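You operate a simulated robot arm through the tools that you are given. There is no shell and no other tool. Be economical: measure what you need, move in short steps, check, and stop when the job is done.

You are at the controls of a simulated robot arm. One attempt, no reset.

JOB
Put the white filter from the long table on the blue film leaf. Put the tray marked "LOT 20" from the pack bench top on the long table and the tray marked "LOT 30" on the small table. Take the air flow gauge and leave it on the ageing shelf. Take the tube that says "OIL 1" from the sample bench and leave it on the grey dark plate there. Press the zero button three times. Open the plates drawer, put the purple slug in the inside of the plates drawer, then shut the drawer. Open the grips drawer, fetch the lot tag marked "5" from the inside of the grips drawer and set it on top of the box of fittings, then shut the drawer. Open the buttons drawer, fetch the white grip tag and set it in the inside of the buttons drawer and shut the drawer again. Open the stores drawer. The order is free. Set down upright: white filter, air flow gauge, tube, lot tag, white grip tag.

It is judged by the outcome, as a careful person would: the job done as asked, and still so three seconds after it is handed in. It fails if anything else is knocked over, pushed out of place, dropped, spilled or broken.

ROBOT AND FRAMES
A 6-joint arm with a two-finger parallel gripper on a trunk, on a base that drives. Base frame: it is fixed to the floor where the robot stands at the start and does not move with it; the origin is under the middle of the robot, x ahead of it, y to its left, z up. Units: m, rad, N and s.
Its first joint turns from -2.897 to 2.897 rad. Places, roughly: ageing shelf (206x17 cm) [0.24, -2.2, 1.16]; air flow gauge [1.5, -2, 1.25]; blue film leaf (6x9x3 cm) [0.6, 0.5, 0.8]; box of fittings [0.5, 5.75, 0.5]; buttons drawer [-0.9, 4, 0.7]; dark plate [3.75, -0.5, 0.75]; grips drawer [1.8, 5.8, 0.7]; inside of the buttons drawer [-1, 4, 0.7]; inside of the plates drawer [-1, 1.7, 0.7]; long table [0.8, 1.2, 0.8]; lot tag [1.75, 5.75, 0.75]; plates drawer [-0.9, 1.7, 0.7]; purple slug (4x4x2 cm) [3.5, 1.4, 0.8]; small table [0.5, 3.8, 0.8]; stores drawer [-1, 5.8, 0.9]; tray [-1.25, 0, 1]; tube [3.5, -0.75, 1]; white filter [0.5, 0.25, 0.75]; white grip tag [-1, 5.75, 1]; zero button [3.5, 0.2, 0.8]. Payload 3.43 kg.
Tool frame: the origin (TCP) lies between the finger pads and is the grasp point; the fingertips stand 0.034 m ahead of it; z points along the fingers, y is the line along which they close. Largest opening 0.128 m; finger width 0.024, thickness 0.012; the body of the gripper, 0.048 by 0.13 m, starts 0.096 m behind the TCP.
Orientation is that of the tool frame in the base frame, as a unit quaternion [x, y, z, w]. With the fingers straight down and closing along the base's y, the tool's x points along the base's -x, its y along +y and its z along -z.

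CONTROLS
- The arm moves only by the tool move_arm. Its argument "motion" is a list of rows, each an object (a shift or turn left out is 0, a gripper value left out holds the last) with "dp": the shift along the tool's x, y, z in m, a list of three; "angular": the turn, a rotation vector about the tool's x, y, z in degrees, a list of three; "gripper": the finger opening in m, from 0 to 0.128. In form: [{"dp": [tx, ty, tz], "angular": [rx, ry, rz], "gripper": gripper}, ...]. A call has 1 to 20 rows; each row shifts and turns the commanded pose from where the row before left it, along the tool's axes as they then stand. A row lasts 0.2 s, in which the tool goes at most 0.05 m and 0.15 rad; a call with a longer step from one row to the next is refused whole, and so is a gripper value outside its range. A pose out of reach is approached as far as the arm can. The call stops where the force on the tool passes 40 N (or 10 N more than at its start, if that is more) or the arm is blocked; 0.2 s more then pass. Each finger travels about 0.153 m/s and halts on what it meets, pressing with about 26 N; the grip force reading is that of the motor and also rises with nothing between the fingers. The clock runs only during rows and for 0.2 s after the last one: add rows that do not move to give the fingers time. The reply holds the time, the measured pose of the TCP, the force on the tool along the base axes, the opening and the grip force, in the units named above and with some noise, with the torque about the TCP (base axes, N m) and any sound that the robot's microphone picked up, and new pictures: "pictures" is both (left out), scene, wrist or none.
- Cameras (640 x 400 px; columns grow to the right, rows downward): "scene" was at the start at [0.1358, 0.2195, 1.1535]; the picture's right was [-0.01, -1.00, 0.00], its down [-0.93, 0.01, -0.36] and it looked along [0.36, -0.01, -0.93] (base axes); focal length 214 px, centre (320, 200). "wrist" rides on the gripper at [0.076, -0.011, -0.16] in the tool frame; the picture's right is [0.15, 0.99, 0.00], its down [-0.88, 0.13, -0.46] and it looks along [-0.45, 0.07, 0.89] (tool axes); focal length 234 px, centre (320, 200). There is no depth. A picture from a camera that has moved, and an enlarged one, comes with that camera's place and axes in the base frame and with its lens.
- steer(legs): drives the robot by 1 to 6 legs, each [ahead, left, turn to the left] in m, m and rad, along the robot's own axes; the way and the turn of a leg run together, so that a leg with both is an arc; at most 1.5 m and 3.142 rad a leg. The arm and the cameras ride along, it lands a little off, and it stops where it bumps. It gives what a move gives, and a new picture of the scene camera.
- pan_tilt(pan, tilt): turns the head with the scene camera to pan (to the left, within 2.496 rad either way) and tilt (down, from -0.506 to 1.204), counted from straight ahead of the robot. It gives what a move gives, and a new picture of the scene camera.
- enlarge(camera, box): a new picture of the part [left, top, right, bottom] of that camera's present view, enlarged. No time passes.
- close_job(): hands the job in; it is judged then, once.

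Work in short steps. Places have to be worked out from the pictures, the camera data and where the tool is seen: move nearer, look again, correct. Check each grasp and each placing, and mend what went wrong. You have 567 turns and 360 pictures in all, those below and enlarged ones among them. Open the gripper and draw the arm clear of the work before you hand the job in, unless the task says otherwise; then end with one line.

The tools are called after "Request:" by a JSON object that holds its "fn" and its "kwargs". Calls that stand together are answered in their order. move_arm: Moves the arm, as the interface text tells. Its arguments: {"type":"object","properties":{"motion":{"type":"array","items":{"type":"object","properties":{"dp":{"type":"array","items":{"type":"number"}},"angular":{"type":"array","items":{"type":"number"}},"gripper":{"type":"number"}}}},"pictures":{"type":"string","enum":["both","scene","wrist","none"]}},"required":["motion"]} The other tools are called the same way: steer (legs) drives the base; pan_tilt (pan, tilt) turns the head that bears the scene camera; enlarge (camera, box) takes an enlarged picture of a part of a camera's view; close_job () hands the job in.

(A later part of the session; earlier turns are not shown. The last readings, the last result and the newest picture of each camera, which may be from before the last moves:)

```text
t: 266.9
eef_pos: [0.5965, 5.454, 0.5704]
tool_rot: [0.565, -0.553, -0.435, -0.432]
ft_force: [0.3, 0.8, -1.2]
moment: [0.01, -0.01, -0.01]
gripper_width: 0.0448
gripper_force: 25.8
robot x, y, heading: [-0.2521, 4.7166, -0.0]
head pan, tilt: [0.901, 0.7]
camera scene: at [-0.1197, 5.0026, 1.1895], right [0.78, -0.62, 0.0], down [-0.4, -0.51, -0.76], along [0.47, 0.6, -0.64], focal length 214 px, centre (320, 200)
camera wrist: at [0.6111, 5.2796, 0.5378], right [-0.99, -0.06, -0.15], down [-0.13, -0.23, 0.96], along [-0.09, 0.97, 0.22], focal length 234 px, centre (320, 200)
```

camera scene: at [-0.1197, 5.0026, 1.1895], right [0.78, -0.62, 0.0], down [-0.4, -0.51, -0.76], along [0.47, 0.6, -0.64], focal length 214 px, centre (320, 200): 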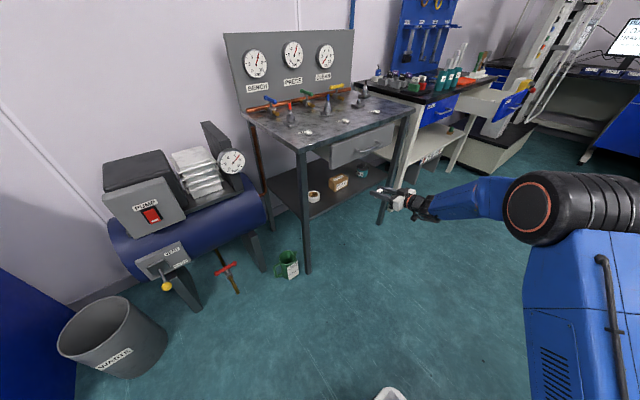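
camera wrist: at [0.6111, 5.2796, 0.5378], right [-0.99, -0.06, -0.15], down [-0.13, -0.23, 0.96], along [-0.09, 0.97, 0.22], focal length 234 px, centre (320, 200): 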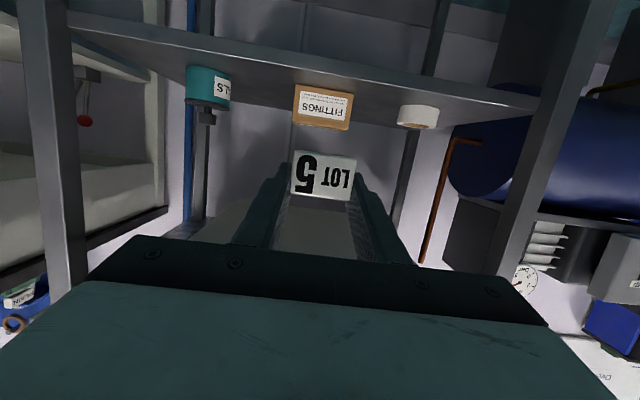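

The wrist camera sees the FITTINGS box ahead and below the tag. I advance level into the shelf space, above the box.

Request:
{"fn": "move_arm", "kwargs": {"motion": [{"dp": [-0.0101, 0.002, 0.0393]}, {"dp": [-0.0101, 0.001, 0.0393]}, {"dp": [-0.0101, 0.001, 0.0393]}, {"dp": [-0.0101, 0.001, 0.0393]}], "pictures": "both"}}

```text
t: 267.9
eef_pos: [0.5883, 5.6179, 0.5732]
tool_rot: [0.564, -0.552, -0.436, -0.432]
ft_force: [-0.2, 0.8, 0.4]
moment: [0.0, 0.0, 0.04]
gripper_width: 0.0448
gripper_force: 26.2
robot x, y, heading: [-0.2521, 4.7206, 0.001]
head pan, tilt: [0.901, 0.7]
camera scene: at [-0.1194, 5.0022, 1.1895], right [0.78, -0.62, 0.0], down [-0.4, -0.51, -0.76], along [0.47, 0.6, -0.64], focal length 214 px, centre (320, 200)
camera wrist: at [0.6027, 5.4429, 0.5404], right [-0.99, -0.05, -0.15], down [-0.13, -0.23, 0.96], along [-0.08, 0.97, 0.22], focal length 234 px, centre (320, 200)
```

scene: 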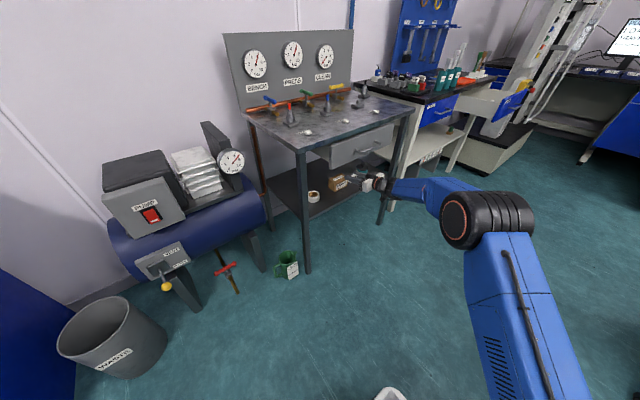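
wrist: 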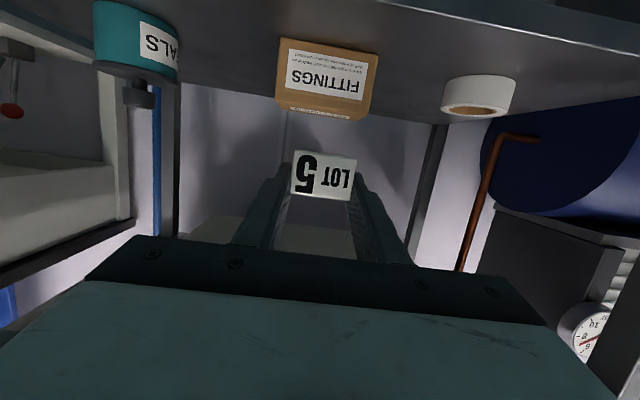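

Request:
{"fn": "move_arm", "kwargs": {"motion": [{"dp": [-0.0093, 0, 0.0362]}, {"dp": [-0.0093, 0, 0.0362]}, {"dp": [-0.0093, 0, 0.0362]}, {}], "pictures": "both"}}

Request:
{"fn": "enlarge", "kwargs": {"camera": "scene", "box": [280, 140, 420, 228]}}

```text
t: 268.9
eef_pos: [0.5849, 5.7301, 0.5737]
tool_rot: [0.565, -0.551, -0.437, -0.432]
ft_force: [-0.5, -0.7, -0.2]
moment: [-0.01, 0.01, -0.02]
gripper_width: 0.0445
gripper_force: 25.8
robot x, y, heading: [-0.2491, 4.718, 0.006]
head pan, tilt: [0.901, 0.7]
camera scene: at [-0.1197, 5.0026, 1.1895], right [0.79, -0.62, 0.0], down [-0.4, -0.51, -0.76], along [0.47, 0.6, -0.64], focal length 214 px, centre (320, 200)
camera wrist: at [0.6015, 5.5542, 0.5414], right [-0.99, -0.06, -0.15], down [-0.13, -0.23, 0.97], along [-0.09, 0.97, 0.22], focal length 234 px, centre (320, 200)
```

scene: 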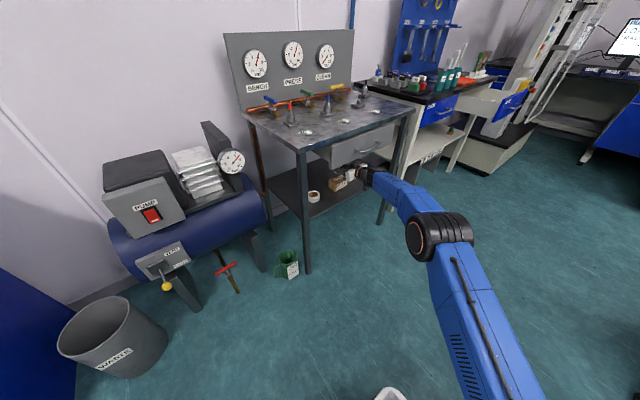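
wrist: 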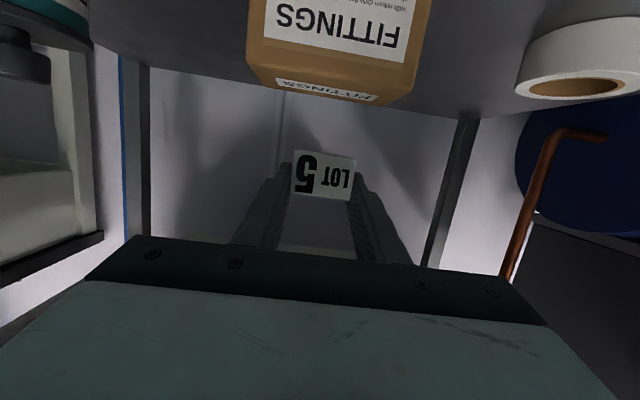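

```text
4.55 times, centred on (350, 184) of scene
camera zoom: at [-0.1197, 5.0026, 1.1895], right [0.79, -0.62, 0.0], down [-0.4, -0.51, -0.76], along [0.47, 0.6, -0.64], focal length 975 px, centre (184, 273)
```

zoom: 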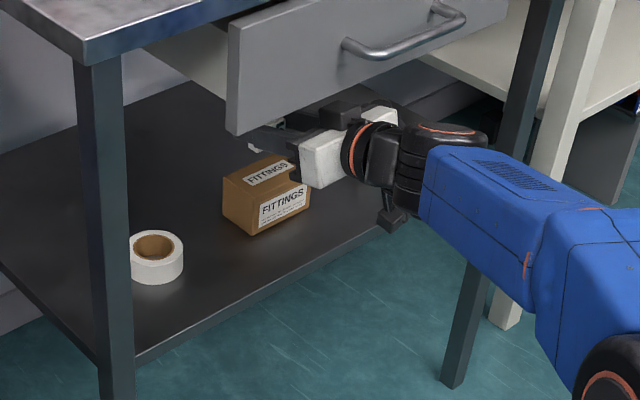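

Box spans y≈5.683–5.75, x centre ≈0.593. I fine-adjust and lower toward contact.

Request:
{"fn": "move_arm", "kwargs": {"motion": [{"dp": [0.002, -0.006, -0.0078]}, {"dp": [0.0145, 0, 0.0037]}, {"dp": [0.01, 0, 0.0025]}, {}], "pictures": "wrist"}}

Request:
{"fn": "move_arm", "kwargs": {"motion": [{"dp": [0.0039, 0, 0.001]}, {}], "pictures": "none"}}

Request:
{"fn": "move_arm", "kwargs": {"motion": [{"dp": [0.0029, 0, 0.0007]}, {}], "pictures": "none"}}

Request:
{"fn": "move_arm", "kwargs": {"motion": [{"dp": [0.0029, 0, 0.0007]}, {}], "pictures": "none"}}

```text
t: 269.9
eef_pos: [0.5909, 5.7169, 0.548]
tool_rot: [0.565, -0.552, -0.436, -0.431]
ft_force: [1.2, 0.4, 0.0]
moment: [0.02, 0.03, 0.01]
gripper_width: 0.0445
gripper_force: 26.1
robot x, y, heading: [-0.2496, 4.7164, 0.003]
head pan, tilt: [0.901, 0.7]
camera wrist: at [0.6073, 5.5436, 0.5153], right [-0.99, -0.06, -0.15], down [-0.13, -0.23, 0.97], along [-0.09, 0.97, 0.22], focal length 234 px, centre (320, 200)
```

wrist: 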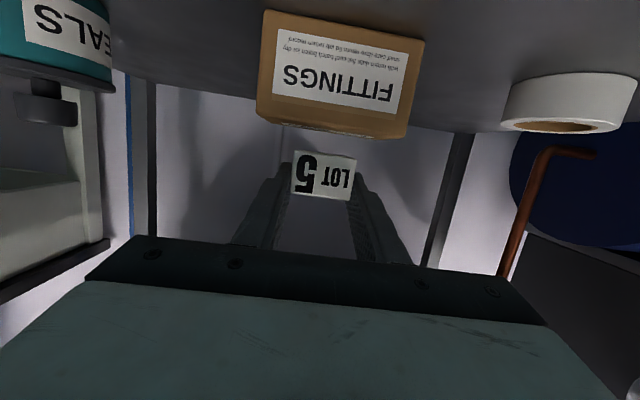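

```text
t: 270.5
eef_pos: [0.5903, 5.7177, 0.5436]
tool_rot: [0.565, -0.552, -0.437, -0.431]
ft_force: [-0.1, 0.2, -0.4]
moment: [0.02, 0.02, -0.01]
gripper_width: 0.0449
gripper_force: 25.9
robot x, y, heading: [-0.2539, 4.7173, 0.002]
head pan, tilt: [0.901, 0.7]
```

```text
t: 271.1
eef_pos: [0.5919, 5.7199, 0.5419]
tool_rot: [0.565, -0.552, -0.436, -0.431]
ft_force: [0.5, 0.2, -0.8]
moment: [-0.01, 0.0, -0.02]
gripper_width: 0.0446
gripper_force: 26.0
robot x, y, heading: [-0.25, 4.7136, -0.0]
head pan, tilt: [0.901, 0.7]
```

```text
t: 271.7
eef_pos: [0.5922, 5.7199, 0.5406]
tool_rot: [0.565, -0.552, -0.436, -0.432]
ft_force: [-0.7, 0.6, 0.5]
moment: [0.01, -0.03, -0.03]
gripper_width: 0.0447
gripper_force: 26.1
robot x, y, heading: [-0.251, 4.7182, -0.002]
head pan, tilt: [0.901, 0.7]
```

Request:
{"fn": "move_arm", "kwargs": {"motion": [{"dp": [0.0029, 0, 0.0007]}, {}], "pictures": "none"}}

Request:
{"fn": "move_arm", "kwargs": {"motion": [{"dp": [0.0029, 0, 0.0007]}, {}], "pictures": "none"}}

Request:
{"fn": "move_arm", "kwargs": {"motion": [{"dp": [0.0029, 0, 0.0007]}, {}], "pictures": "none"}}

Request:
{"fn": "move_arm", "kwargs": {"motion": [{"dp": [0.0029, 0, 0.0007]}, {}], "pictures": "wrist"}}

```text
t: 272.3
eef_pos: [0.5919, 5.7199, 0.5353]
tool_rot: [0.565, -0.552, -0.436, -0.432]
ft_force: [0.0, -0.1, -1.5]
moment: [-0.02, 0.0, -0.01]
gripper_width: 0.0449
gripper_force: 25.9
robot x, y, heading: [-0.25, 4.7162, 0.0]
head pan, tilt: [0.901, 0.7]
```

```text
t: 272.9
eef_pos: [0.5922, 5.7193, 0.5329]
tool_rot: [0.566, -0.552, -0.436, -0.431]
ft_force: [-0.8, 1.0, -0.4]
moment: [-0.03, 0.02, 0.03]
gripper_width: 0.0448
gripper_force: 26.2
robot x, y, heading: [-0.2546, 4.7158, 0.002]
head pan, tilt: [0.901, 0.7]
```

```text
t: 273.5
eef_pos: [0.59, 5.7191, 0.5298]
tool_rot: [0.565, -0.552, -0.436, -0.432]
ft_force: [1.8, 0.6, 5.8]
moment: [0.05, 0.08, -0.03]
gripper_width: 0.0447
gripper_force: 26.0
robot x, y, heading: [-0.2522, 4.7148, 0.0]
head pan, tilt: [0.901, 0.7]
```

```text
t: 274.1
eef_pos: [0.591, 5.721, 0.5286]
tool_rot: [0.566, -0.55, -0.438, -0.431]
ft_force: [2.1, 0.4, 18.0]
moment: [0.11, 0.03, 0.01]
gripper_width: 0.0449
gripper_force: 25.8
robot x, y, heading: [-0.2542, 4.7172, -0.001]
head pan, tilt: [0.901, 0.7]
camera wrist: at [0.6069, 5.5455, 0.4953], right [-0.99, -0.05, -0.15], down [-0.13, -0.23, 0.96], along [-0.09, 0.97, 0.22], focal length 234 px, centre (320, 200)
```

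wrist: 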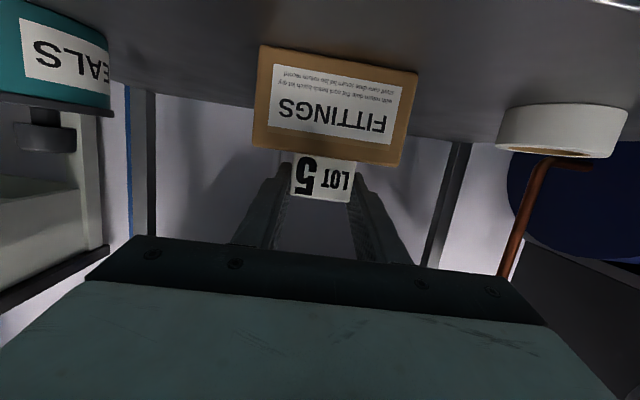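

Contact on the box top. I ease up, open, and withdraw straight back along the tool axis.

Request:
{"fn": "move_arm", "kwargs": {"motion": [{"dp": [-0.0015, 0, 0]}, {"gripper": 0.056}, {"gripper": 0.07}, {}, {"dp": [0, 0, -0.015]}, {"dp": [0, 0, -0.03]}, {"dp": [0, 0, -0.03]}, {}], "pictures": "both"}}

Request:
{"fn": "enlarge", "kwargs": {"camera": "scene", "box": [280, 140, 420, 228]}}

```text
t: 275.9
eef_pos: [0.593, 5.6467, 0.5448]
tool_rot: [0.565, -0.551, -0.437, -0.431]
ft_force: [0.4, -0.1, 0.0]
moment: [0.0, 0.0, 0.02]
gripper_width: 0.0699
gripper_force: 0.0
robot x, y, heading: [-0.2523, 4.718, 0.001]
head pan, tilt: [0.901, 0.7]
camera scene: at [-0.1196, 5.0026, 1.1895], right [0.78, -0.62, 0.0], down [-0.4, -0.51, -0.76], along [0.47, 0.6, -0.64], focal length 214 px, centre (320, 200)
camera wrist: at [0.6095, 5.4736, 0.5124], right [-0.99, -0.06, -0.15], down [-0.13, -0.23, 0.97], along [-0.09, 0.97, 0.22], focal length 234 px, centre (320, 200)
```

scene: 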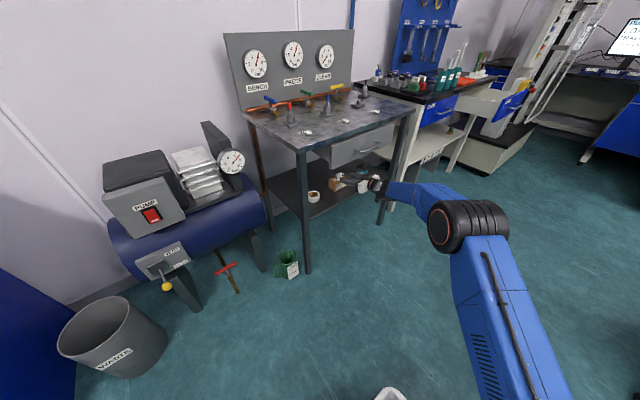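
wrist: 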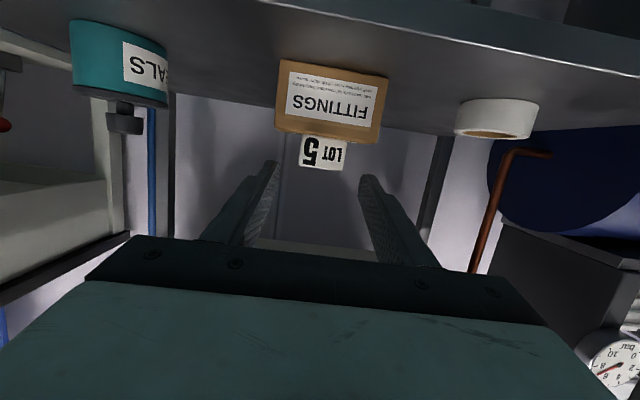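

```text
4.55 times, centred on (350, 184) of scene
camera zoom: at [-0.1196, 5.0026, 1.1895], right [0.78, -0.62, 0.0], down [-0.4, -0.51, -0.76], along [0.47, 0.6, -0.64], focal length 975 px, centre (184, 273)
```

zoom: 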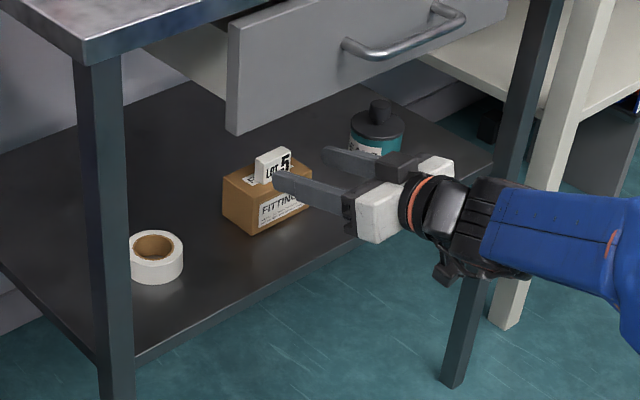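

Tag 5 stands upright on the box. I withdraw level, then rise.

Request:
{"fn": "move_arm", "kwargs": {"motion": [{"dp": [0.0095, 0, -0.0388]}, {"dp": [0.0095, 0, -0.0388]}, {"dp": [0.0095, 0, -0.0388]}, {"dp": [0.0095, 0, -0.0388]}, {"dp": [0.0095, 0, -0.0388]}, {"dp": [-0.0351, 0.0, -0.0204]}, {"dp": [-0.0351, 0.0, -0.0204]}, {"dp": [-0.0351, 0.0, -0.0204]}, {"dp": [-0.0351, 0.0, -0.0204]}, {"dp": [-0.0351, 0.0, -0.0204]}, {"dp": [-0.0351, 0.0, -0.0204]}, {"dp": [-0.0351, 0.0, -0.0204]}, {"dp": [-0.0351, 0.0, -0.0204]}, {"dp": [-0.0351, 0.0, -0.0204], "gripper": 0.0}, {}], "pictures": "none"}}

Request:
{"fn": "steer", "kwargs": {"legs": [[1.2, -0.05, 0]]}}

```text
t: 279.1
eef_pos: [0.5995, 5.3477, 0.8988]
tool_rot: [0.565, -0.551, -0.437, -0.431]
ft_force: [0.3, -0.5, 0.4]
moment: [0.04, -0.01, 0.01]
gripper_width: 0.0
gripper_force: 26.1
robot x, y, heading: [-0.2489, 4.7129, -0.001]
head pan, tilt: [0.901, 0.7]
```

```text
t: 285.3
eef_pos: [1.8107, 5.3336, 0.8976]
tool_rot: [0.571, -0.545, -0.441, -0.426]
ft_force: [-0.1, -0.2, 0.1]
moment: [0.03, 0.0, 0.02]
gripper_width: 0.0
gripper_force: 25.7
robot x, y, heading: [0.9745, 4.6834, 0.029]
head pan, tilt: [0.901, 0.7]
camera scene: at [1.0995, 4.9713, 1.1895], right [0.8, -0.6, 0.0], down [-0.39, -0.51, -0.76], along [0.46, 0.61, -0.64], focal length 214 px, centre (320, 200)
```

scene: 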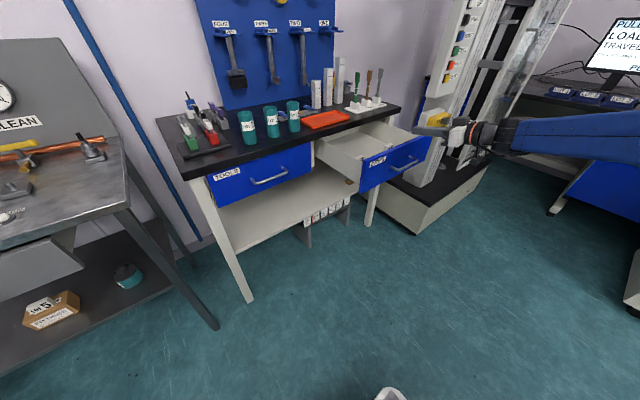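

I step back and down to put the closed fingertips against the drawer face left of the handle.

Request:
{"fn": "move_arm", "kwargs": {"motion": [{"dp": [0.005, 0.033, -0.02]}, {"dp": [0.005, 0.033, -0.02]}, {"dp": [0.005, 0.034, -0.02]}, {"dp": [0.04, 0, 0.003]}, {"dp": [0.04, 0, 0.003]}, {"dp": [0.027, 0, 0.0]}, {}], "pictures": "both"}}

```text
t: 286.9
eef_pos: [1.7141, 5.249, 0.795]
tool_rot: [0.571, -0.546, -0.441, -0.426]
ft_force: [1.1, -0.4, -1.1]
moment: [0.0, 0.01, 0.01]
gripper_width: 0.0003
gripper_force: 25.8
robot x, y, heading: [0.9762, 4.6808, 0.024]
head pan, tilt: [0.901, 0.7]
camera scene: at [1.0995, 4.9713, 1.1895], right [0.8, -0.6, 0.0], down [-0.39, -0.51, -0.76], along [0.46, 0.61, -0.64], focal length 214 px, centre (320, 200)
camera wrist: at [1.7337, 5.0747, 0.7616], right [-0.99, -0.08, -0.15], down [-0.13, -0.23, 0.96], along [-0.11, 0.97, 0.22], focal length 234 px, centre (320, 200)
```

scene: 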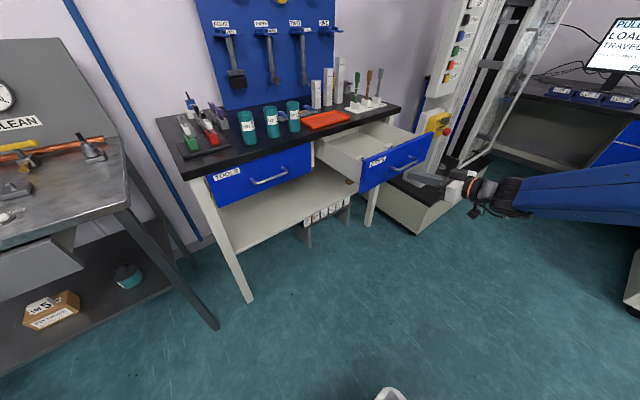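
wrist: 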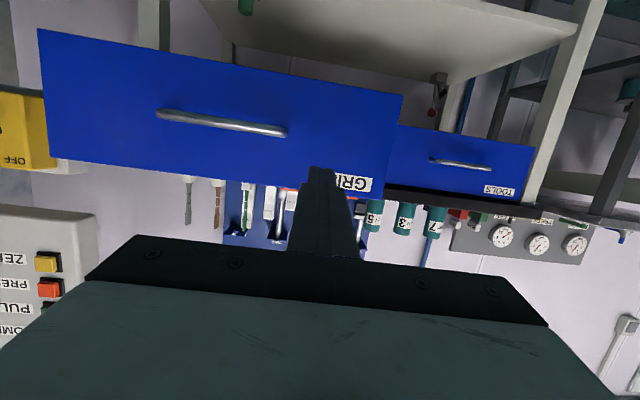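

I lower 1.5 cm and push the drawer shut.

Request:
{"fn": "move_arm", "kwargs": {"motion": [{"dp": [0.015, 0, 0.004]}, {"dp": [-0.0074, 0, 0.029]}, {"dp": [-0.0074, 0, 0.029]}, {"dp": [-0.0074, 0, 0.029]}, {"dp": [-0.0074, 0, 0.029]}, {"dp": [-0.0074, 0, 0.029]}, {"dp": [-0.0074, 0, 0.029]}, {"dp": [-0.0074, 0, 0.029]}, {"dp": [-0.0074, 0, 0.029]}, {"dp": [-0.0074, 0, 0.029]}, {"dp": [-0.0074, 0, 0.029]}], "pictures": "scene"}}

```text
t: 289.3
eef_pos: [1.7036, 5.5472, 0.7784]
tool_rot: [0.571, -0.545, -0.441, -0.427]
ft_force: [-0.9, -0.4, 0.5]
moment: [-0.03, -0.03, 0.02]
gripper_width: 0.0
gripper_force: 26.2
robot x, y, heading: [0.9728, 4.6799, 0.026]
head pan, tilt: [0.901, 0.7]
camera scene: at [1.0996, 4.9712, 1.1895], right [0.8, -0.6, 0.0], down [-0.39, -0.51, -0.76], along [0.46, 0.61, -0.64], focal length 214 px, centre (320, 200)
```

scene: 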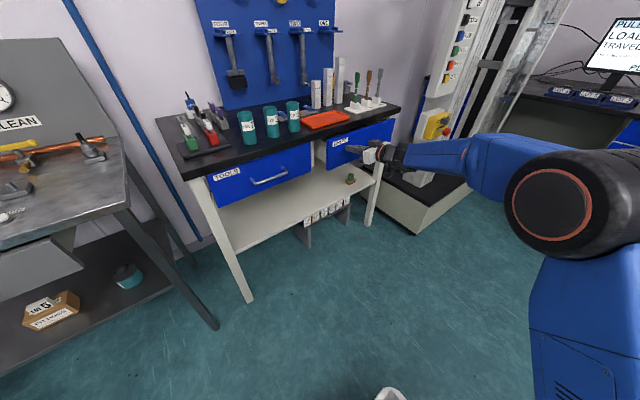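

Request:
{"fn": "move_arm", "kwargs": {"motion": [{"dp": [-0.005, 0, 0.02]}, {"dp": [-0.005, 0, 0.018]}, {"dp": [-0.002, 0, 0.008]}, {"dp": [-0.002, 0, 0.008]}, {"dp": [-0.002, 0, 0.008]}], "pictures": "scene"}}

```text
t: 290.3
eef_pos: [1.7004, 5.5968, 0.7773]
tool_rot: [0.572, -0.545, -0.441, -0.426]
ft_force: [-6.1, -18.7, 5.2]
moment: [0.23, -0.04, 0.13]
gripper_width: 0.0
gripper_force: 25.7
robot x, y, heading: [0.9704, 4.6808, 0.027]
head pan, tilt: [0.901, 0.7]
stopped in row 4: the force on the tool passed its limit (the readings are from after the stop); the commanded pose is now the measured one
camera scene: at [1.0993, 4.97, 1.1897], right [0.8, -0.6, 0.0], down [-0.39, -0.51, -0.77], along [0.46, 0.61, -0.64], focal length 214 px, centre (320, 200)
```

scene: 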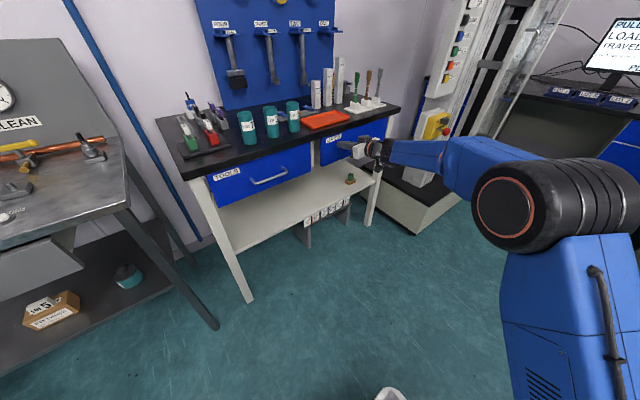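

Drawer closed. I retract and raise, then drive back west.

Request:
{"fn": "move_arm", "kwargs": {"motion": [{"dp": [0.0095, 0, -0.0388]}, {"dp": [0.0095, 0, -0.0388]}, {"dp": [0.0095, 0, -0.0388]}, {"dp": [0.0095, 0, -0.0388]}, {"dp": [0.0095, 0, -0.0388]}, {"dp": [0.0095, 0, -0.0388]}, {"dp": [-0.04, 0.0, -0.01]}, {"dp": [-0.04, 0.0, -0.01]}, {"dp": [-0.04, 0.0, -0.01]}, {"dp": [-0.04, 0.0, -0.01]}], "pictures": "none"}}

Request:
{"fn": "steer", "kwargs": {"legs": [[-1.2, 0, -0.027]]}}

Request:
{"fn": "pan_tilt", "kwargs": {"pan": 2.3, "tilt": 0.35}}

```text
t: 292.5
eef_pos: [1.7084, 5.3568, 0.9417]
tool_rot: [0.572, -0.545, -0.441, -0.425]
ft_force: [-0.2, 1.1, 0.1]
moment: [0.03, 0.01, 0.02]
gripper_width: 0.0002
gripper_force: 26.4
robot x, y, heading: [0.9762, 4.6802, 0.021]
head pan, tilt: [0.901, 0.7]
```

```text
t: 298.4
eef_pos: [0.5711, 5.3208, 0.9422]
tool_rot: [-0.558, 0.56, 0.43, 0.436]
ft_force: [0.2, 0.1, -0.7]
moment: [0.02, 0.0, -0.03]
gripper_width: 0.0002
gripper_force: 25.5
robot x, y, heading: [-0.2021, 4.6853, -0.028]
head pan, tilt: [0.901, 0.7]
camera scene: at [-0.0567, 4.9667, 1.1895], right [0.77, -0.64, 0.0], down [-0.41, -0.49, -0.76], along [0.49, 0.59, -0.64], focal length 214 px, centre (320, 200)
```

scene: 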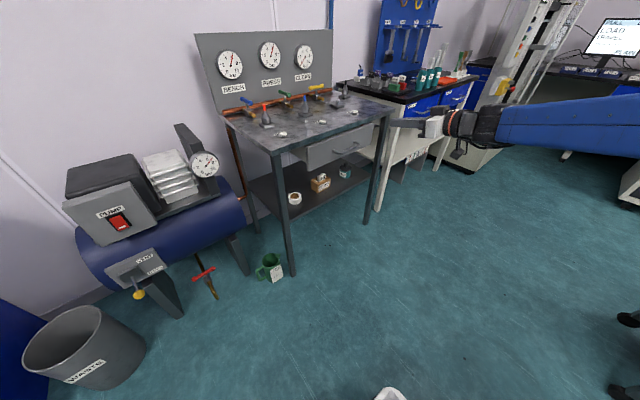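

```text
t: 300.0
eef_pos: [0.5724, 5.3207, 0.9424]
tool_rot: [-0.558, 0.559, 0.43, 0.437]
ft_force: [-0.6, 0.3, -0.4]
moment: [-0.02, 0.0, -0.04]
gripper_width: 0.0001
gripper_force: 25.8
robot x, y, heading: [-0.1992, 4.6867, -0.029]
head pan, tilt: [2.3, 0.351]
camera scene: at [-0.1713, 4.9729, 1.2209], right [0.76, 0.64, 0.0], down [0.22, -0.26, -0.94], along [-0.61, 0.72, -0.34], focal length 214 px, centre (320, 200)
```

scene: 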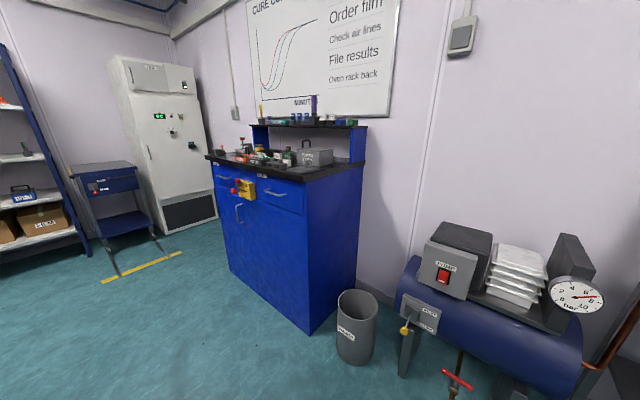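

Request:
{"fn": "enlarge", "kwargs": {"camera": "scene", "box": [190, 90, 390, 215]}}

Request:
{"fn": "pan_tilt", "kwargs": {"pan": 2.496, "tilt": 0.5}}

```text
3.20 times, centred on (290, 152) of scene
camera zoom: at [-0.1713, 4.9729, 1.2209], right [0.76, 0.64, 0.0], down [0.22, -0.26, -0.94], along [-0.61, 0.72, -0.34], focal length 686 px, centre (416, 352)
```

zoom: 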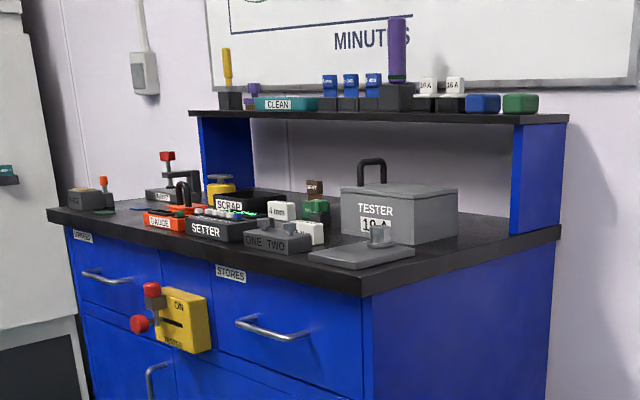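

```text
t: 300.7
eef_pos: [0.5724, 5.3212, 0.9426]
tool_rot: [-0.558, 0.56, 0.43, 0.437]
ft_force: [-1.2, 0.0, -0.1]
moment: [-0.01, 0.0, 0.02]
gripper_width: 0.0
gripper_force: 25.7
robot x, y, heading: [-0.199, 4.6831, -0.026]
head pan, tilt: [2.496, 0.499]
camera scene: at [-0.1823, 4.9585, 1.2073], right [0.62, 0.78, 0.0], down [0.37, -0.3, -0.88], along [-0.69, 0.55, -0.48], focal length 214 px, centre (320, 200)
```

scene: 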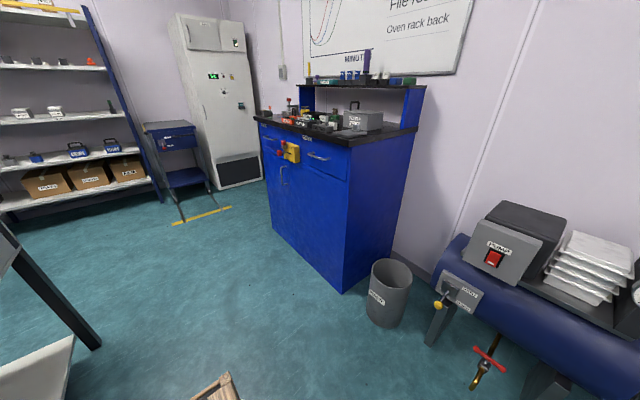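

The cabinet holds SPARES and STORES drawers; various white blocks lie on its counter. I raise the arm clear and turn the base to face west, a spot serving both the buttons drawer and the cabinet.

Request:
{"fn": "move_arm", "kwargs": {"motion": [{"dp": [-0.043, 0, -0.011]}, {"dp": [-0.043, 0, -0.011]}, {"dp": [-0.043, 0, -0.011]}, {"dp": [-0.043, 0, -0.011]}, {"dp": [-0.043, 0, -0.011]}, {"dp": [-0.043, 0, -0.011]}, {"dp": [-0.043, 0, -0.011]}, {"dp": [-0.043, 0, -0.011]}], "pictures": "none"}}

Request:
{"fn": "steer", "kwargs": {"legs": [[0.3, 0, 0], [0, 0, 1.57], [0, 0, 1.6]]}}

Request:
{"fn": "pan_tilt", "kwargs": {"pan": 0.5, "tilt": 0.5}}

Request:
{"fn": "pan_tilt", "kwargs": {"pan": -0.7, "tilt": 0.3}}

```text
t: 302.5
eef_pos: [0.5709, 5.3209, 1.2973]
tool_rot: [-0.557, 0.561, 0.429, 0.437]
ft_force: [-0.4, 0.5, -0.4]
moment: [0.02, 0.01, 0.0]
gripper_width: 0.0
gripper_force: 25.9
robot x, y, heading: [-0.1974, 4.6849, -0.021]
head pan, tilt: [2.496, 0.499]
```

```text
t: 312.3
eef_pos: [-0.6203, 3.9831, 1.298]
tool_rot: [0.539, 0.578, -0.42, 0.445]
ft_force: [-0.2, -0.1, 0.7]
moment: [0.02, -0.03, 0.01]
gripper_width: 0.0
gripper_force: 25.9
robot x, y, heading: [0.1015, 4.6767, -3.099]
head pan, tilt: [2.496, 0.499]
camera scene: at [0.1048, 4.401, 1.2072], right [-0.57, -0.82, 0.0], down [-0.39, 0.27, -0.88], along [0.72, -0.5, -0.48], focal length 214 px, centre (320, 200)
```

scene: 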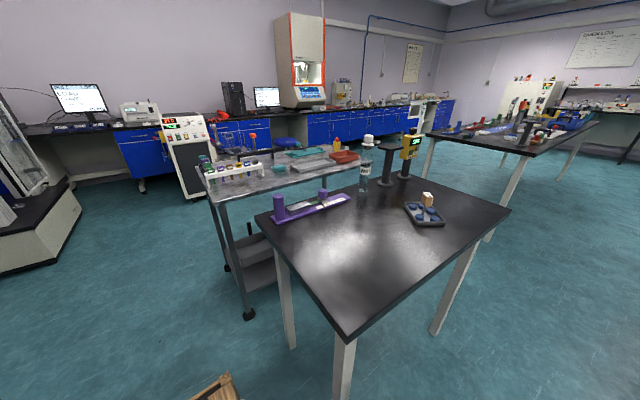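

```text
t: 314.3
eef_pos: [-0.6202, 3.9833, 1.2976]
tool_rot: [0.539, 0.578, -0.42, 0.446]
ft_force: [-0.8, 0.4, 0.2]
moment: [0.03, -0.02, 0.02]
gripper_width: 0.0
gripper_force: 25.9
robot x, y, heading: [0.1031, 4.6749, -3.096]
head pan, tilt: [0.499, 0.499]
camera scene: at [-0.0481, 4.4054, 1.2072], right [-0.52, 0.86, 0.0], down [0.41, 0.25, -0.88], along [-0.75, -0.45, -0.48], focal length 214 px, centre (320, 200)
```

scene: 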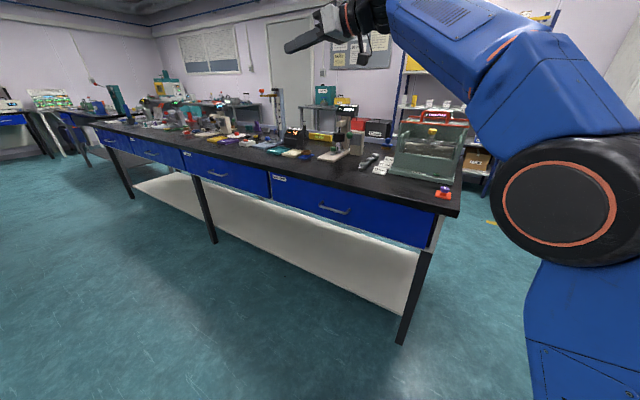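

```text
t: 315.7
eef_pos: [-0.6193, 3.983, 1.2973]
tool_rot: [0.54, 0.576, -0.422, 0.445]
ft_force: [1.2, -0.4, -0.3]
moment: [0.01, 0.0, 0.04]
gripper_width: 0.0
gripper_force: 26.1
robot x, y, heading: [0.1014, 4.6744, -3.098]
head pan, tilt: [-0.7, 0.3]
camera scene: at [-0.0443, 4.5093, 1.2256], right [0.61, 0.79, 0.0], down [0.23, -0.18, -0.96], along [-0.76, 0.58, -0.3], focal length 214 px, centre (320, 200)
```

scene: 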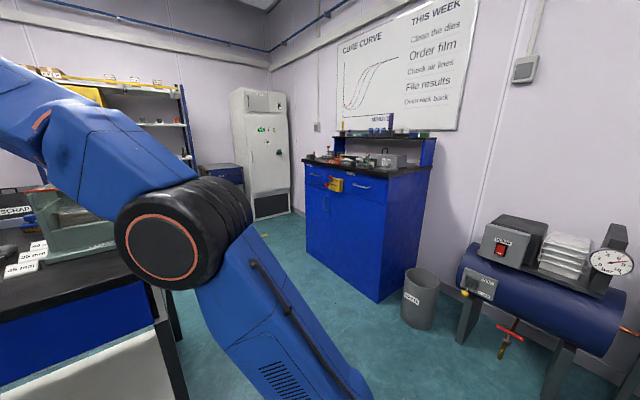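

Request:
{"fn": "pan_tilt", "kwargs": {"pan": 0.4, "tilt": 0.6}}

Request:
{"fn": "enlarge", "kwargs": {"camera": "scene", "box": [120, 100, 440, 300]}}

```text
t: 317.0
eef_pos: [-0.6211, 3.9838, 1.2987]
tool_rot: [0.54, 0.577, -0.422, 0.445]
ft_force: [0.1, -0.2, -0.5]
moment: [0.0, 0.01, 0.0]
gripper_width: 0.0001
gripper_force: 25.8
robot x, y, heading: [0.0989, 4.6762, -3.101]
head pan, tilt: [0.4, 0.6]
camera scene: at [-0.0501, 4.4145, 1.1981], right [-0.43, 0.9, 0.0], down [0.51, 0.24, -0.83], along [-0.75, -0.35, -0.56], focal length 214 px, centre (320, 200)
```

scene: 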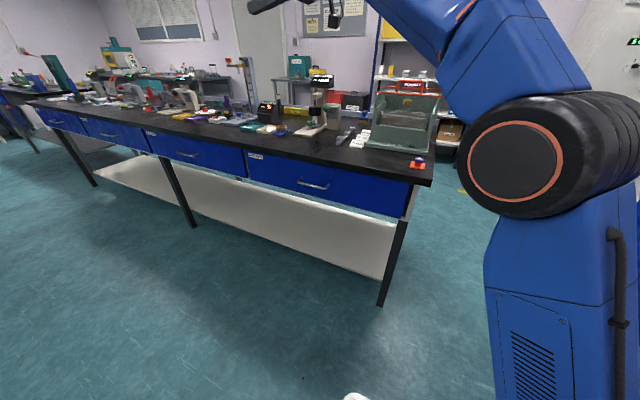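

```text
2.00 times, centred on (280, 200) of scene
camera zoom: at [-0.0501, 4.4145, 1.1981], right [-0.43, 0.9, 0.0], down [0.51, 0.24, -0.83], along [-0.75, -0.35, -0.56], focal length 429 px, centre (400, 200)
```

zoom: 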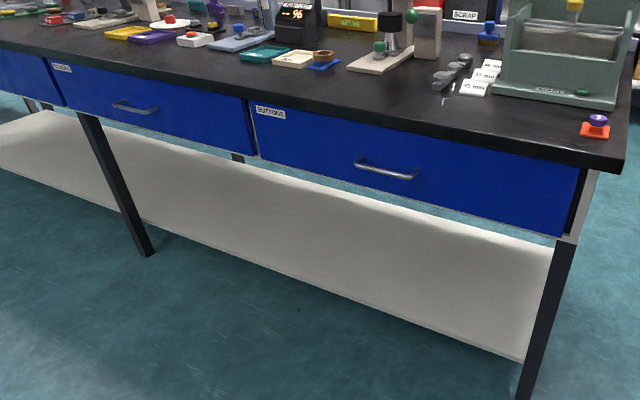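

BUTTONS is the north drawer; handle ≈(-0.75, 4.057, 0.74). I turn the tool heading to west at this height.

Request:
{"fn": "move_arm", "kwargs": {"motion": [{"angular": [7.5, 0, 1.92]}, {"angular": [7.5, 0, 1.92]}, {"angular": [7.5, 0, 1.92]}, {"angular": [7.5, 0, 1.92]}, {"angular": [7.5, 0, 1.92]}, {"angular": [7.5, 0, 1.92]}, {"angular": [7.5, 0, 1.92]}, {"angular": [7.5, 0, 1.92]}, {"angular": [7.5, 0, 1.92]}, {"angular": [7.5, 0, 1.92]}, {"angular": [7.5, 0, 1.92]}, {"angular": [7.5, 0, 1.92]}, {}], "pictures": "none"}}

```text
t: 319.8
eef_pos: [-0.6137, 3.9979, 1.2817]
tool_rot: [0.788, 0.005, -0.615, 0.003]
ft_force: [0.5, 0.0, 0.0]
moment: [0.02, 0.04, -0.04]
gripper_width: 0.0001
gripper_force: 25.9
out of reach, approached as far as the arm can: row 12
robot x, y, heading: [0.1018, 4.6747, -3.095]
head pan, tilt: [0.4, 0.6]
```

Request:
{"fn": "move_arm", "kwargs": {"motion": [{"dp": [0.04, 0, 0.01], "angular": [0, -7, 0]}, {"dp": [0.04, 0, 0], "angular": [0, -7, 0]}, {"dp": [0.03, 0, 0], "angular": [0, 0, -7.5]}, {"angular": [0, 0, -7.5]}, {"angular": [0, 0, -7.5]}, {"angular": [0, 0, -7.5]}, {"angular": [0, 0, -7.5]}, {"angular": [0, 0, -7.5]}, {"angular": [0, 0, -7.5]}, {"angular": [0, 0, -7.5]}, {"angular": [0, 0, -7.5]}, {"angular": [0, 0, -7.5]}, {"angular": [0, 0, -7.5]}, {"angular": [0, 0, -7.5]}, {}], "pictures": "both"}}

```text
t: 323.0
eef_pos: [-0.6106, 3.9964, 1.171]
tool_rot: [0.497, 0.504, -0.502, -0.497]
ft_force: [0.8, 0.4, 0.4]
moment: [0.0, -0.01, 0.03]
gripper_width: 0.0
gripper_force: 27.0
robot x, y, heading: [0.1007, 4.6764, -3.096]
head pan, tilt: [0.4, 0.6]
camera scene: at [-0.05, 4.4144, 1.1981], right [-0.43, 0.9, 0.0], down [0.51, 0.24, -0.82], along [-0.74, -0.35, -0.57], focal length 214 px, centre (320, 200)
camera wrist: at [-0.4502, 4.0726, 1.1841], right [0.0, 0.15, -0.99], down [0.47, -0.87, -0.13], along [-0.88, -0.46, -0.07], focal length 234 px, centre (320, 200)
```

scene: 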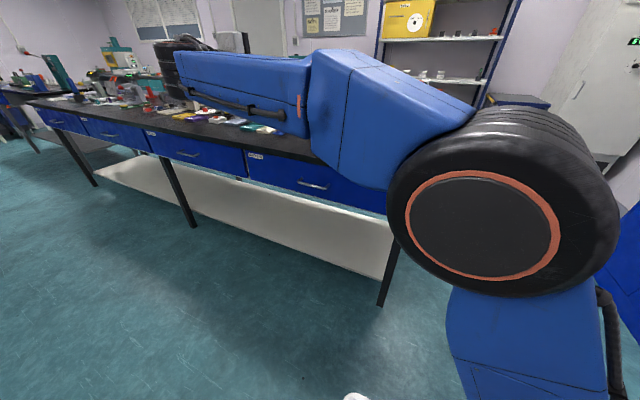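
wrist: 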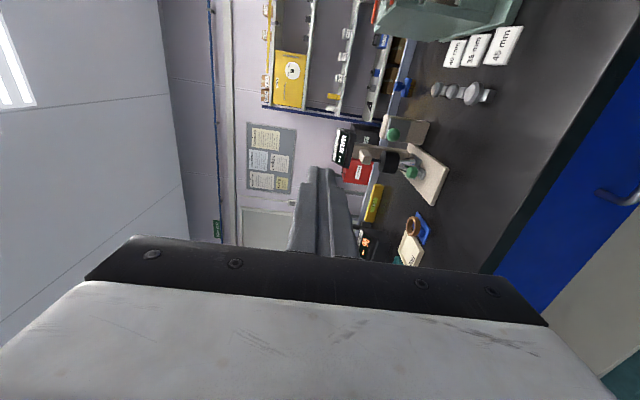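

Level, fingers vertical. I lower in front of the BUTTONS handle with the fingers open.

Request:
{"fn": "move_arm", "kwargs": {"motion": [{"dp": [0.006, 0.0426, 0], "gripper": 0.08}, {"dp": [0.006, 0.0426, 0]}, {"dp": [0.006, 0.0426, 0]}, {"dp": [0.006, 0.0426, 0]}, {"dp": [0.006, 0.0426, 0]}, {"dp": [0.006, 0.0426, 0]}, {"dp": [0.006, 0.0426, 0]}, {"dp": [0.006, 0.0426, 0]}, {"dp": [0.006, 0.0426, 0]}, {"dp": [0.006, 0.0426, 0]}, {}], "pictures": "both"}}

```text
t: 325.4
eef_pos: [-0.6111, 4.0558, 0.7455]
tool_rot: [0.497, 0.504, -0.502, -0.497]
ft_force: [-0.1, -0.7, 0.2]
moment: [-0.01, 0.01, -0.01]
gripper_width: 0.0798
gripper_force: 0.0
robot x, y, heading: [0.0986, 4.6766, -3.098]
head pan, tilt: [0.4, 0.6]
camera scene: at [-0.05, 4.4145, 1.1981], right [-0.43, 0.9, 0.0], down [0.51, 0.24, -0.82], along [-0.74, -0.35, -0.57], focal length 214 px, centre (320, 200)
camera wrist: at [-0.452, 4.132, 0.7571], right [0.0, 0.15, -0.99], down [0.47, -0.87, -0.13], along [-0.88, -0.46, -0.07], focal length 234 px, centre (320, 200)
```

scene: 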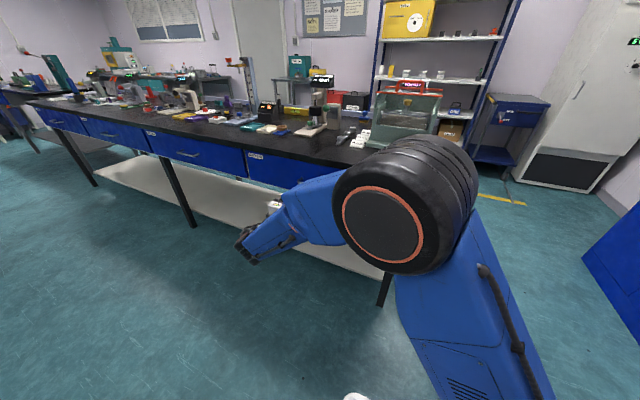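
wrist: 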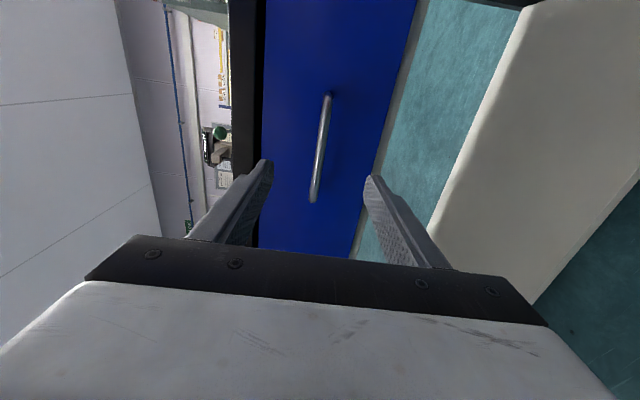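

Handle centred. Advance until the fingertips touch the face.

Request:
{"fn": "move_arm", "kwargs": {"motion": [{"dp": [-0.004, 0.003, 0.04]}, {"dp": [0, 0, 0.04]}, {"dp": [0, 0, 0.03]}, {"dp": [0, 0, 0.01]}, {"dp": [0, 0, 0.01]}, {"dp": [0, 0, 0.01]}, {"dp": [0, 0, 0.01]}], "pictures": "wrist"}}

```text
t: 326.7
eef_pos: [-0.7361, 4.0502, 0.7421]
tool_rot: [0.497, 0.504, -0.503, -0.496]
ft_force: [13.1, 6.0, 2.0]
moment: [-0.23, 0.65, -0.33]
gripper_width: 0.0813
gripper_force: 0.7
robot x, y, heading: [0.1004, 4.6755, -3.096]
head pan, tilt: [0.4, 0.6]
stopped in row 6: the force on the tool passed its limit (the readings are from after the stop); the commanded pose is now the measured one
camera wrist: at [-0.577, 4.127, 0.7549], right [0.0, 0.15, -0.99], down [0.47, -0.87, -0.13], along [-0.88, -0.46, -0.07], focal length 234 px, centre (320, 200)
```

wrist: 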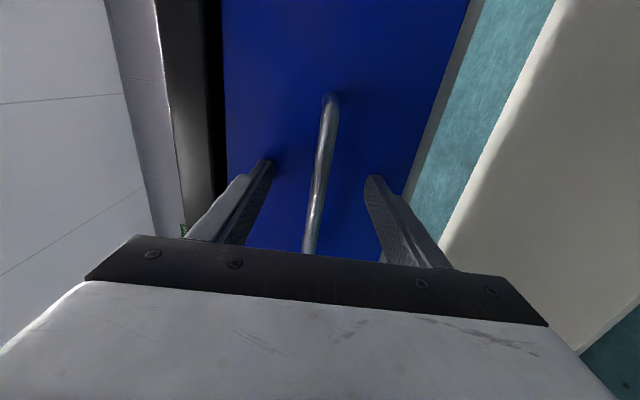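

Request:
{"fn": "move_arm", "kwargs": {"motion": [{"dp": [0, 0, -0.004]}, {"gripper": 0.0}, {}, {}, {}], "pictures": "none"}}

Request:
{"fn": "move_arm", "kwargs": {"motion": [{"dp": [0, 0, -0.02]}, {"dp": [0, 0, -0.025]}, {"dp": [0, 0, -0.03]}, {"dp": [0, 0, -0.03]}, {"dp": [0, 0, -0.03]}, {"dp": [0, 0, -0.03]}, {"dp": [0, 0, -0.03]}, {"dp": [0, 0, -0.03]}, {}], "pictures": "scene"}}

```text
t: 327.9
eef_pos: [-0.7332, 4.0514, 0.7434]
tool_rot: [-0.496, -0.503, 0.504, 0.497]
ft_force: [-3.4, -5.1, 28.6]
moment: [-0.03, -0.03, -0.75]
gripper_width: 0.0117
gripper_force: 45.3
robot x, y, heading: [0.0984, 4.6763, -3.099]
head pan, tilt: [0.4, 0.6]
```

```text
t: 328.3
eef_pos: [-0.7141, 4.0497, 0.7442]
tool_rot: [-0.496, -0.503, 0.504, 0.497]
ft_force: [-0.6, 3.5, 9.5]
moment: [0.18, -0.06, 1.08]
gripper_width: 0.0116
gripper_force: 44.9
robot x, y, heading: [0.1015, 4.6743, -3.103]
head pan, tilt: [0.4, 0.6]
stopped in row 2: the force on the tool passed its limit (the readings are from after the stop); the commanded pose is now the measured one
camera scene: at [-0.0493, 4.4148, 1.1982], right [-0.43, 0.9, 0.0], down [0.51, 0.24, -0.83], along [-0.74, -0.35, -0.56], focal length 214 px, centre (320, 200)
```

scene: 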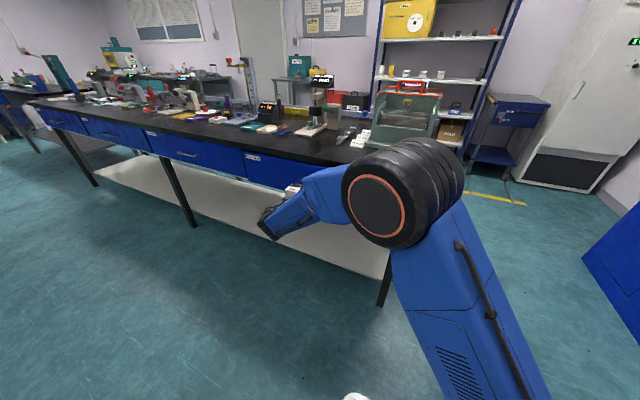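

Force relaxed at the stop; continue pulling.

Request:
{"fn": "move_arm", "kwargs": {"motion": [{"dp": [0, 0, -0.02]}, {"dp": [0, 0, -0.025]}, {"dp": [0, 0, -0.03]}, {"dp": [0, 0, -0.03]}, {"dp": [0, 0, -0.03]}, {"dp": [0, 0, -0.03]}, {"dp": [0, 0, -0.03]}, {"dp": [0, 0, -0.03]}, {}], "pictures": "scene"}}

```text
t: 329.6
eef_pos: [-0.5744, 4.0501, 0.7437]
tool_rot: [-0.496, -0.501, 0.506, 0.497]
ft_force: [-1.0, 3.9, 9.5]
moment: [0.37, 0.0, 0.73]
gripper_width: 0.0115
gripper_force: 45.1
robot x, y, heading: [0.1037, 4.6723, -3.098]
head pan, tilt: [0.4, 0.6]
stopped in row 6: the force on the tool passed its limit (the readings are from after the stop); the commanded pose is now the measured one
camera scene: at [-0.0493, 4.4148, 1.1982], right [-0.43, 0.9, 0.0], down [0.51, 0.24, -0.83], along [-0.74, -0.35, -0.56], focal length 214 px, centre (320, 200)
```

scene: 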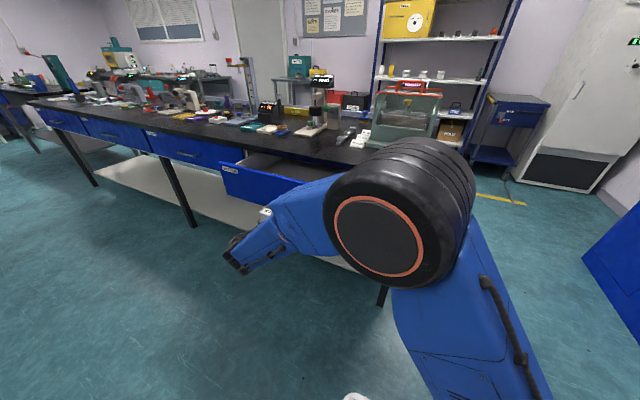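

Request:
{"fn": "move_arm", "kwargs": {"motion": [{"dp": [0, 0, -0.015]}, {"dp": [0, 0, -0.02]}, {"dp": [0, 0, -0.02]}, {"dp": [0, 0, -0.02]}, {}], "pictures": "scene"}}

```text
t: 330.8
eef_pos: [-0.4974, 4.0503, 0.7439]
tool_rot: [-0.496, -0.501, 0.506, 0.497]
ft_force: [0.1, 10.8, 9.5]
moment: [0.27, 0.02, 0.29]
gripper_width: 0.0119
gripper_force: 45.3
robot x, y, heading: [0.1046, 4.6771, -3.1]
head pan, tilt: [0.4, 0.6]
camera scene: at [-0.0493, 4.4149, 1.1983], right [-0.43, 0.9, 0.0], down [0.51, 0.24, -0.83], along [-0.74, -0.36, -0.56], focal length 214 px, centre (320, 200)
```

scene: 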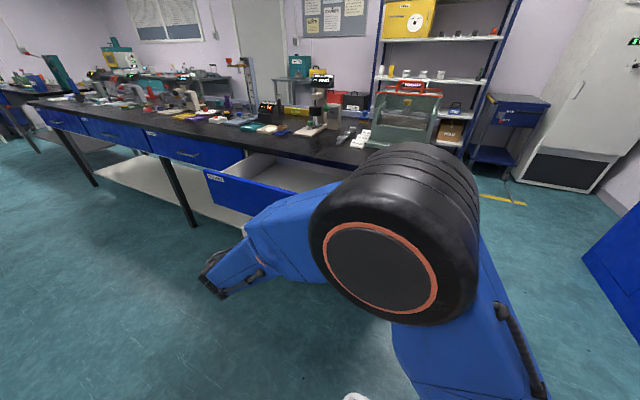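

Open 0.24 m. Release, back off and rise.

Request:
{"fn": "move_arm", "kwargs": {"motion": [{"gripper": 0.08}, {}, {"dp": [0, 0, -0.03]}, {"dp": [0, 0, -0.025]}, {"dp": [0, -0.04, 0]}, {"dp": [0, -0.043, 0]}, {"dp": [0, -0.043, 0]}, {"dp": [0, -0.043, 0]}, {"dp": [0, -0.043, 0]}, {"dp": [0, -0.043, 0]}, {"dp": [0, -0.043, 0]}, {"dp": [0, -0.043, 0]}, {"dp": [0, -0.043, 0]}, {"dp": [0, -0.043, 0]}, {"dp": [0, -0.043, 0]}], "pictures": "scene"}}

```text
t: 334.0
eef_pos: [-0.4427, 4.0532, 1.2107]
tool_rot: [-0.497, -0.502, 0.504, 0.497]
ft_force: [-0.2, -0.4, 0.0]
moment: [-0.01, 0.03, -0.03]
gripper_width: 0.0799
gripper_force: 0.0
robot x, y, heading: [0.1038, 4.6758, -3.093]
head pan, tilt: [0.4, 0.6]
camera scene: at [-0.0496, 4.4143, 1.1981], right [-0.43, 0.9, 0.0], down [0.51, 0.24, -0.82], along [-0.74, -0.35, -0.57], focal length 214 px, centre (320, 200)
```

scene: 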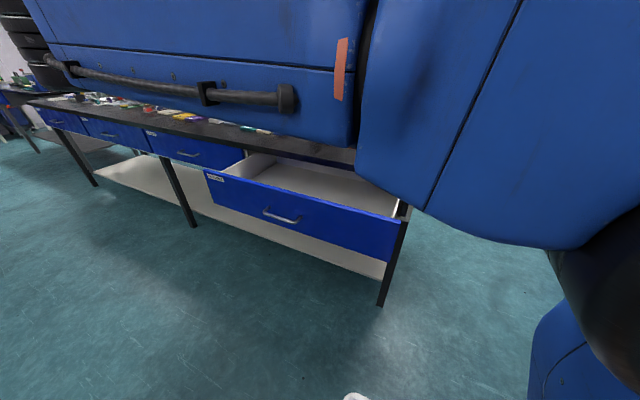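

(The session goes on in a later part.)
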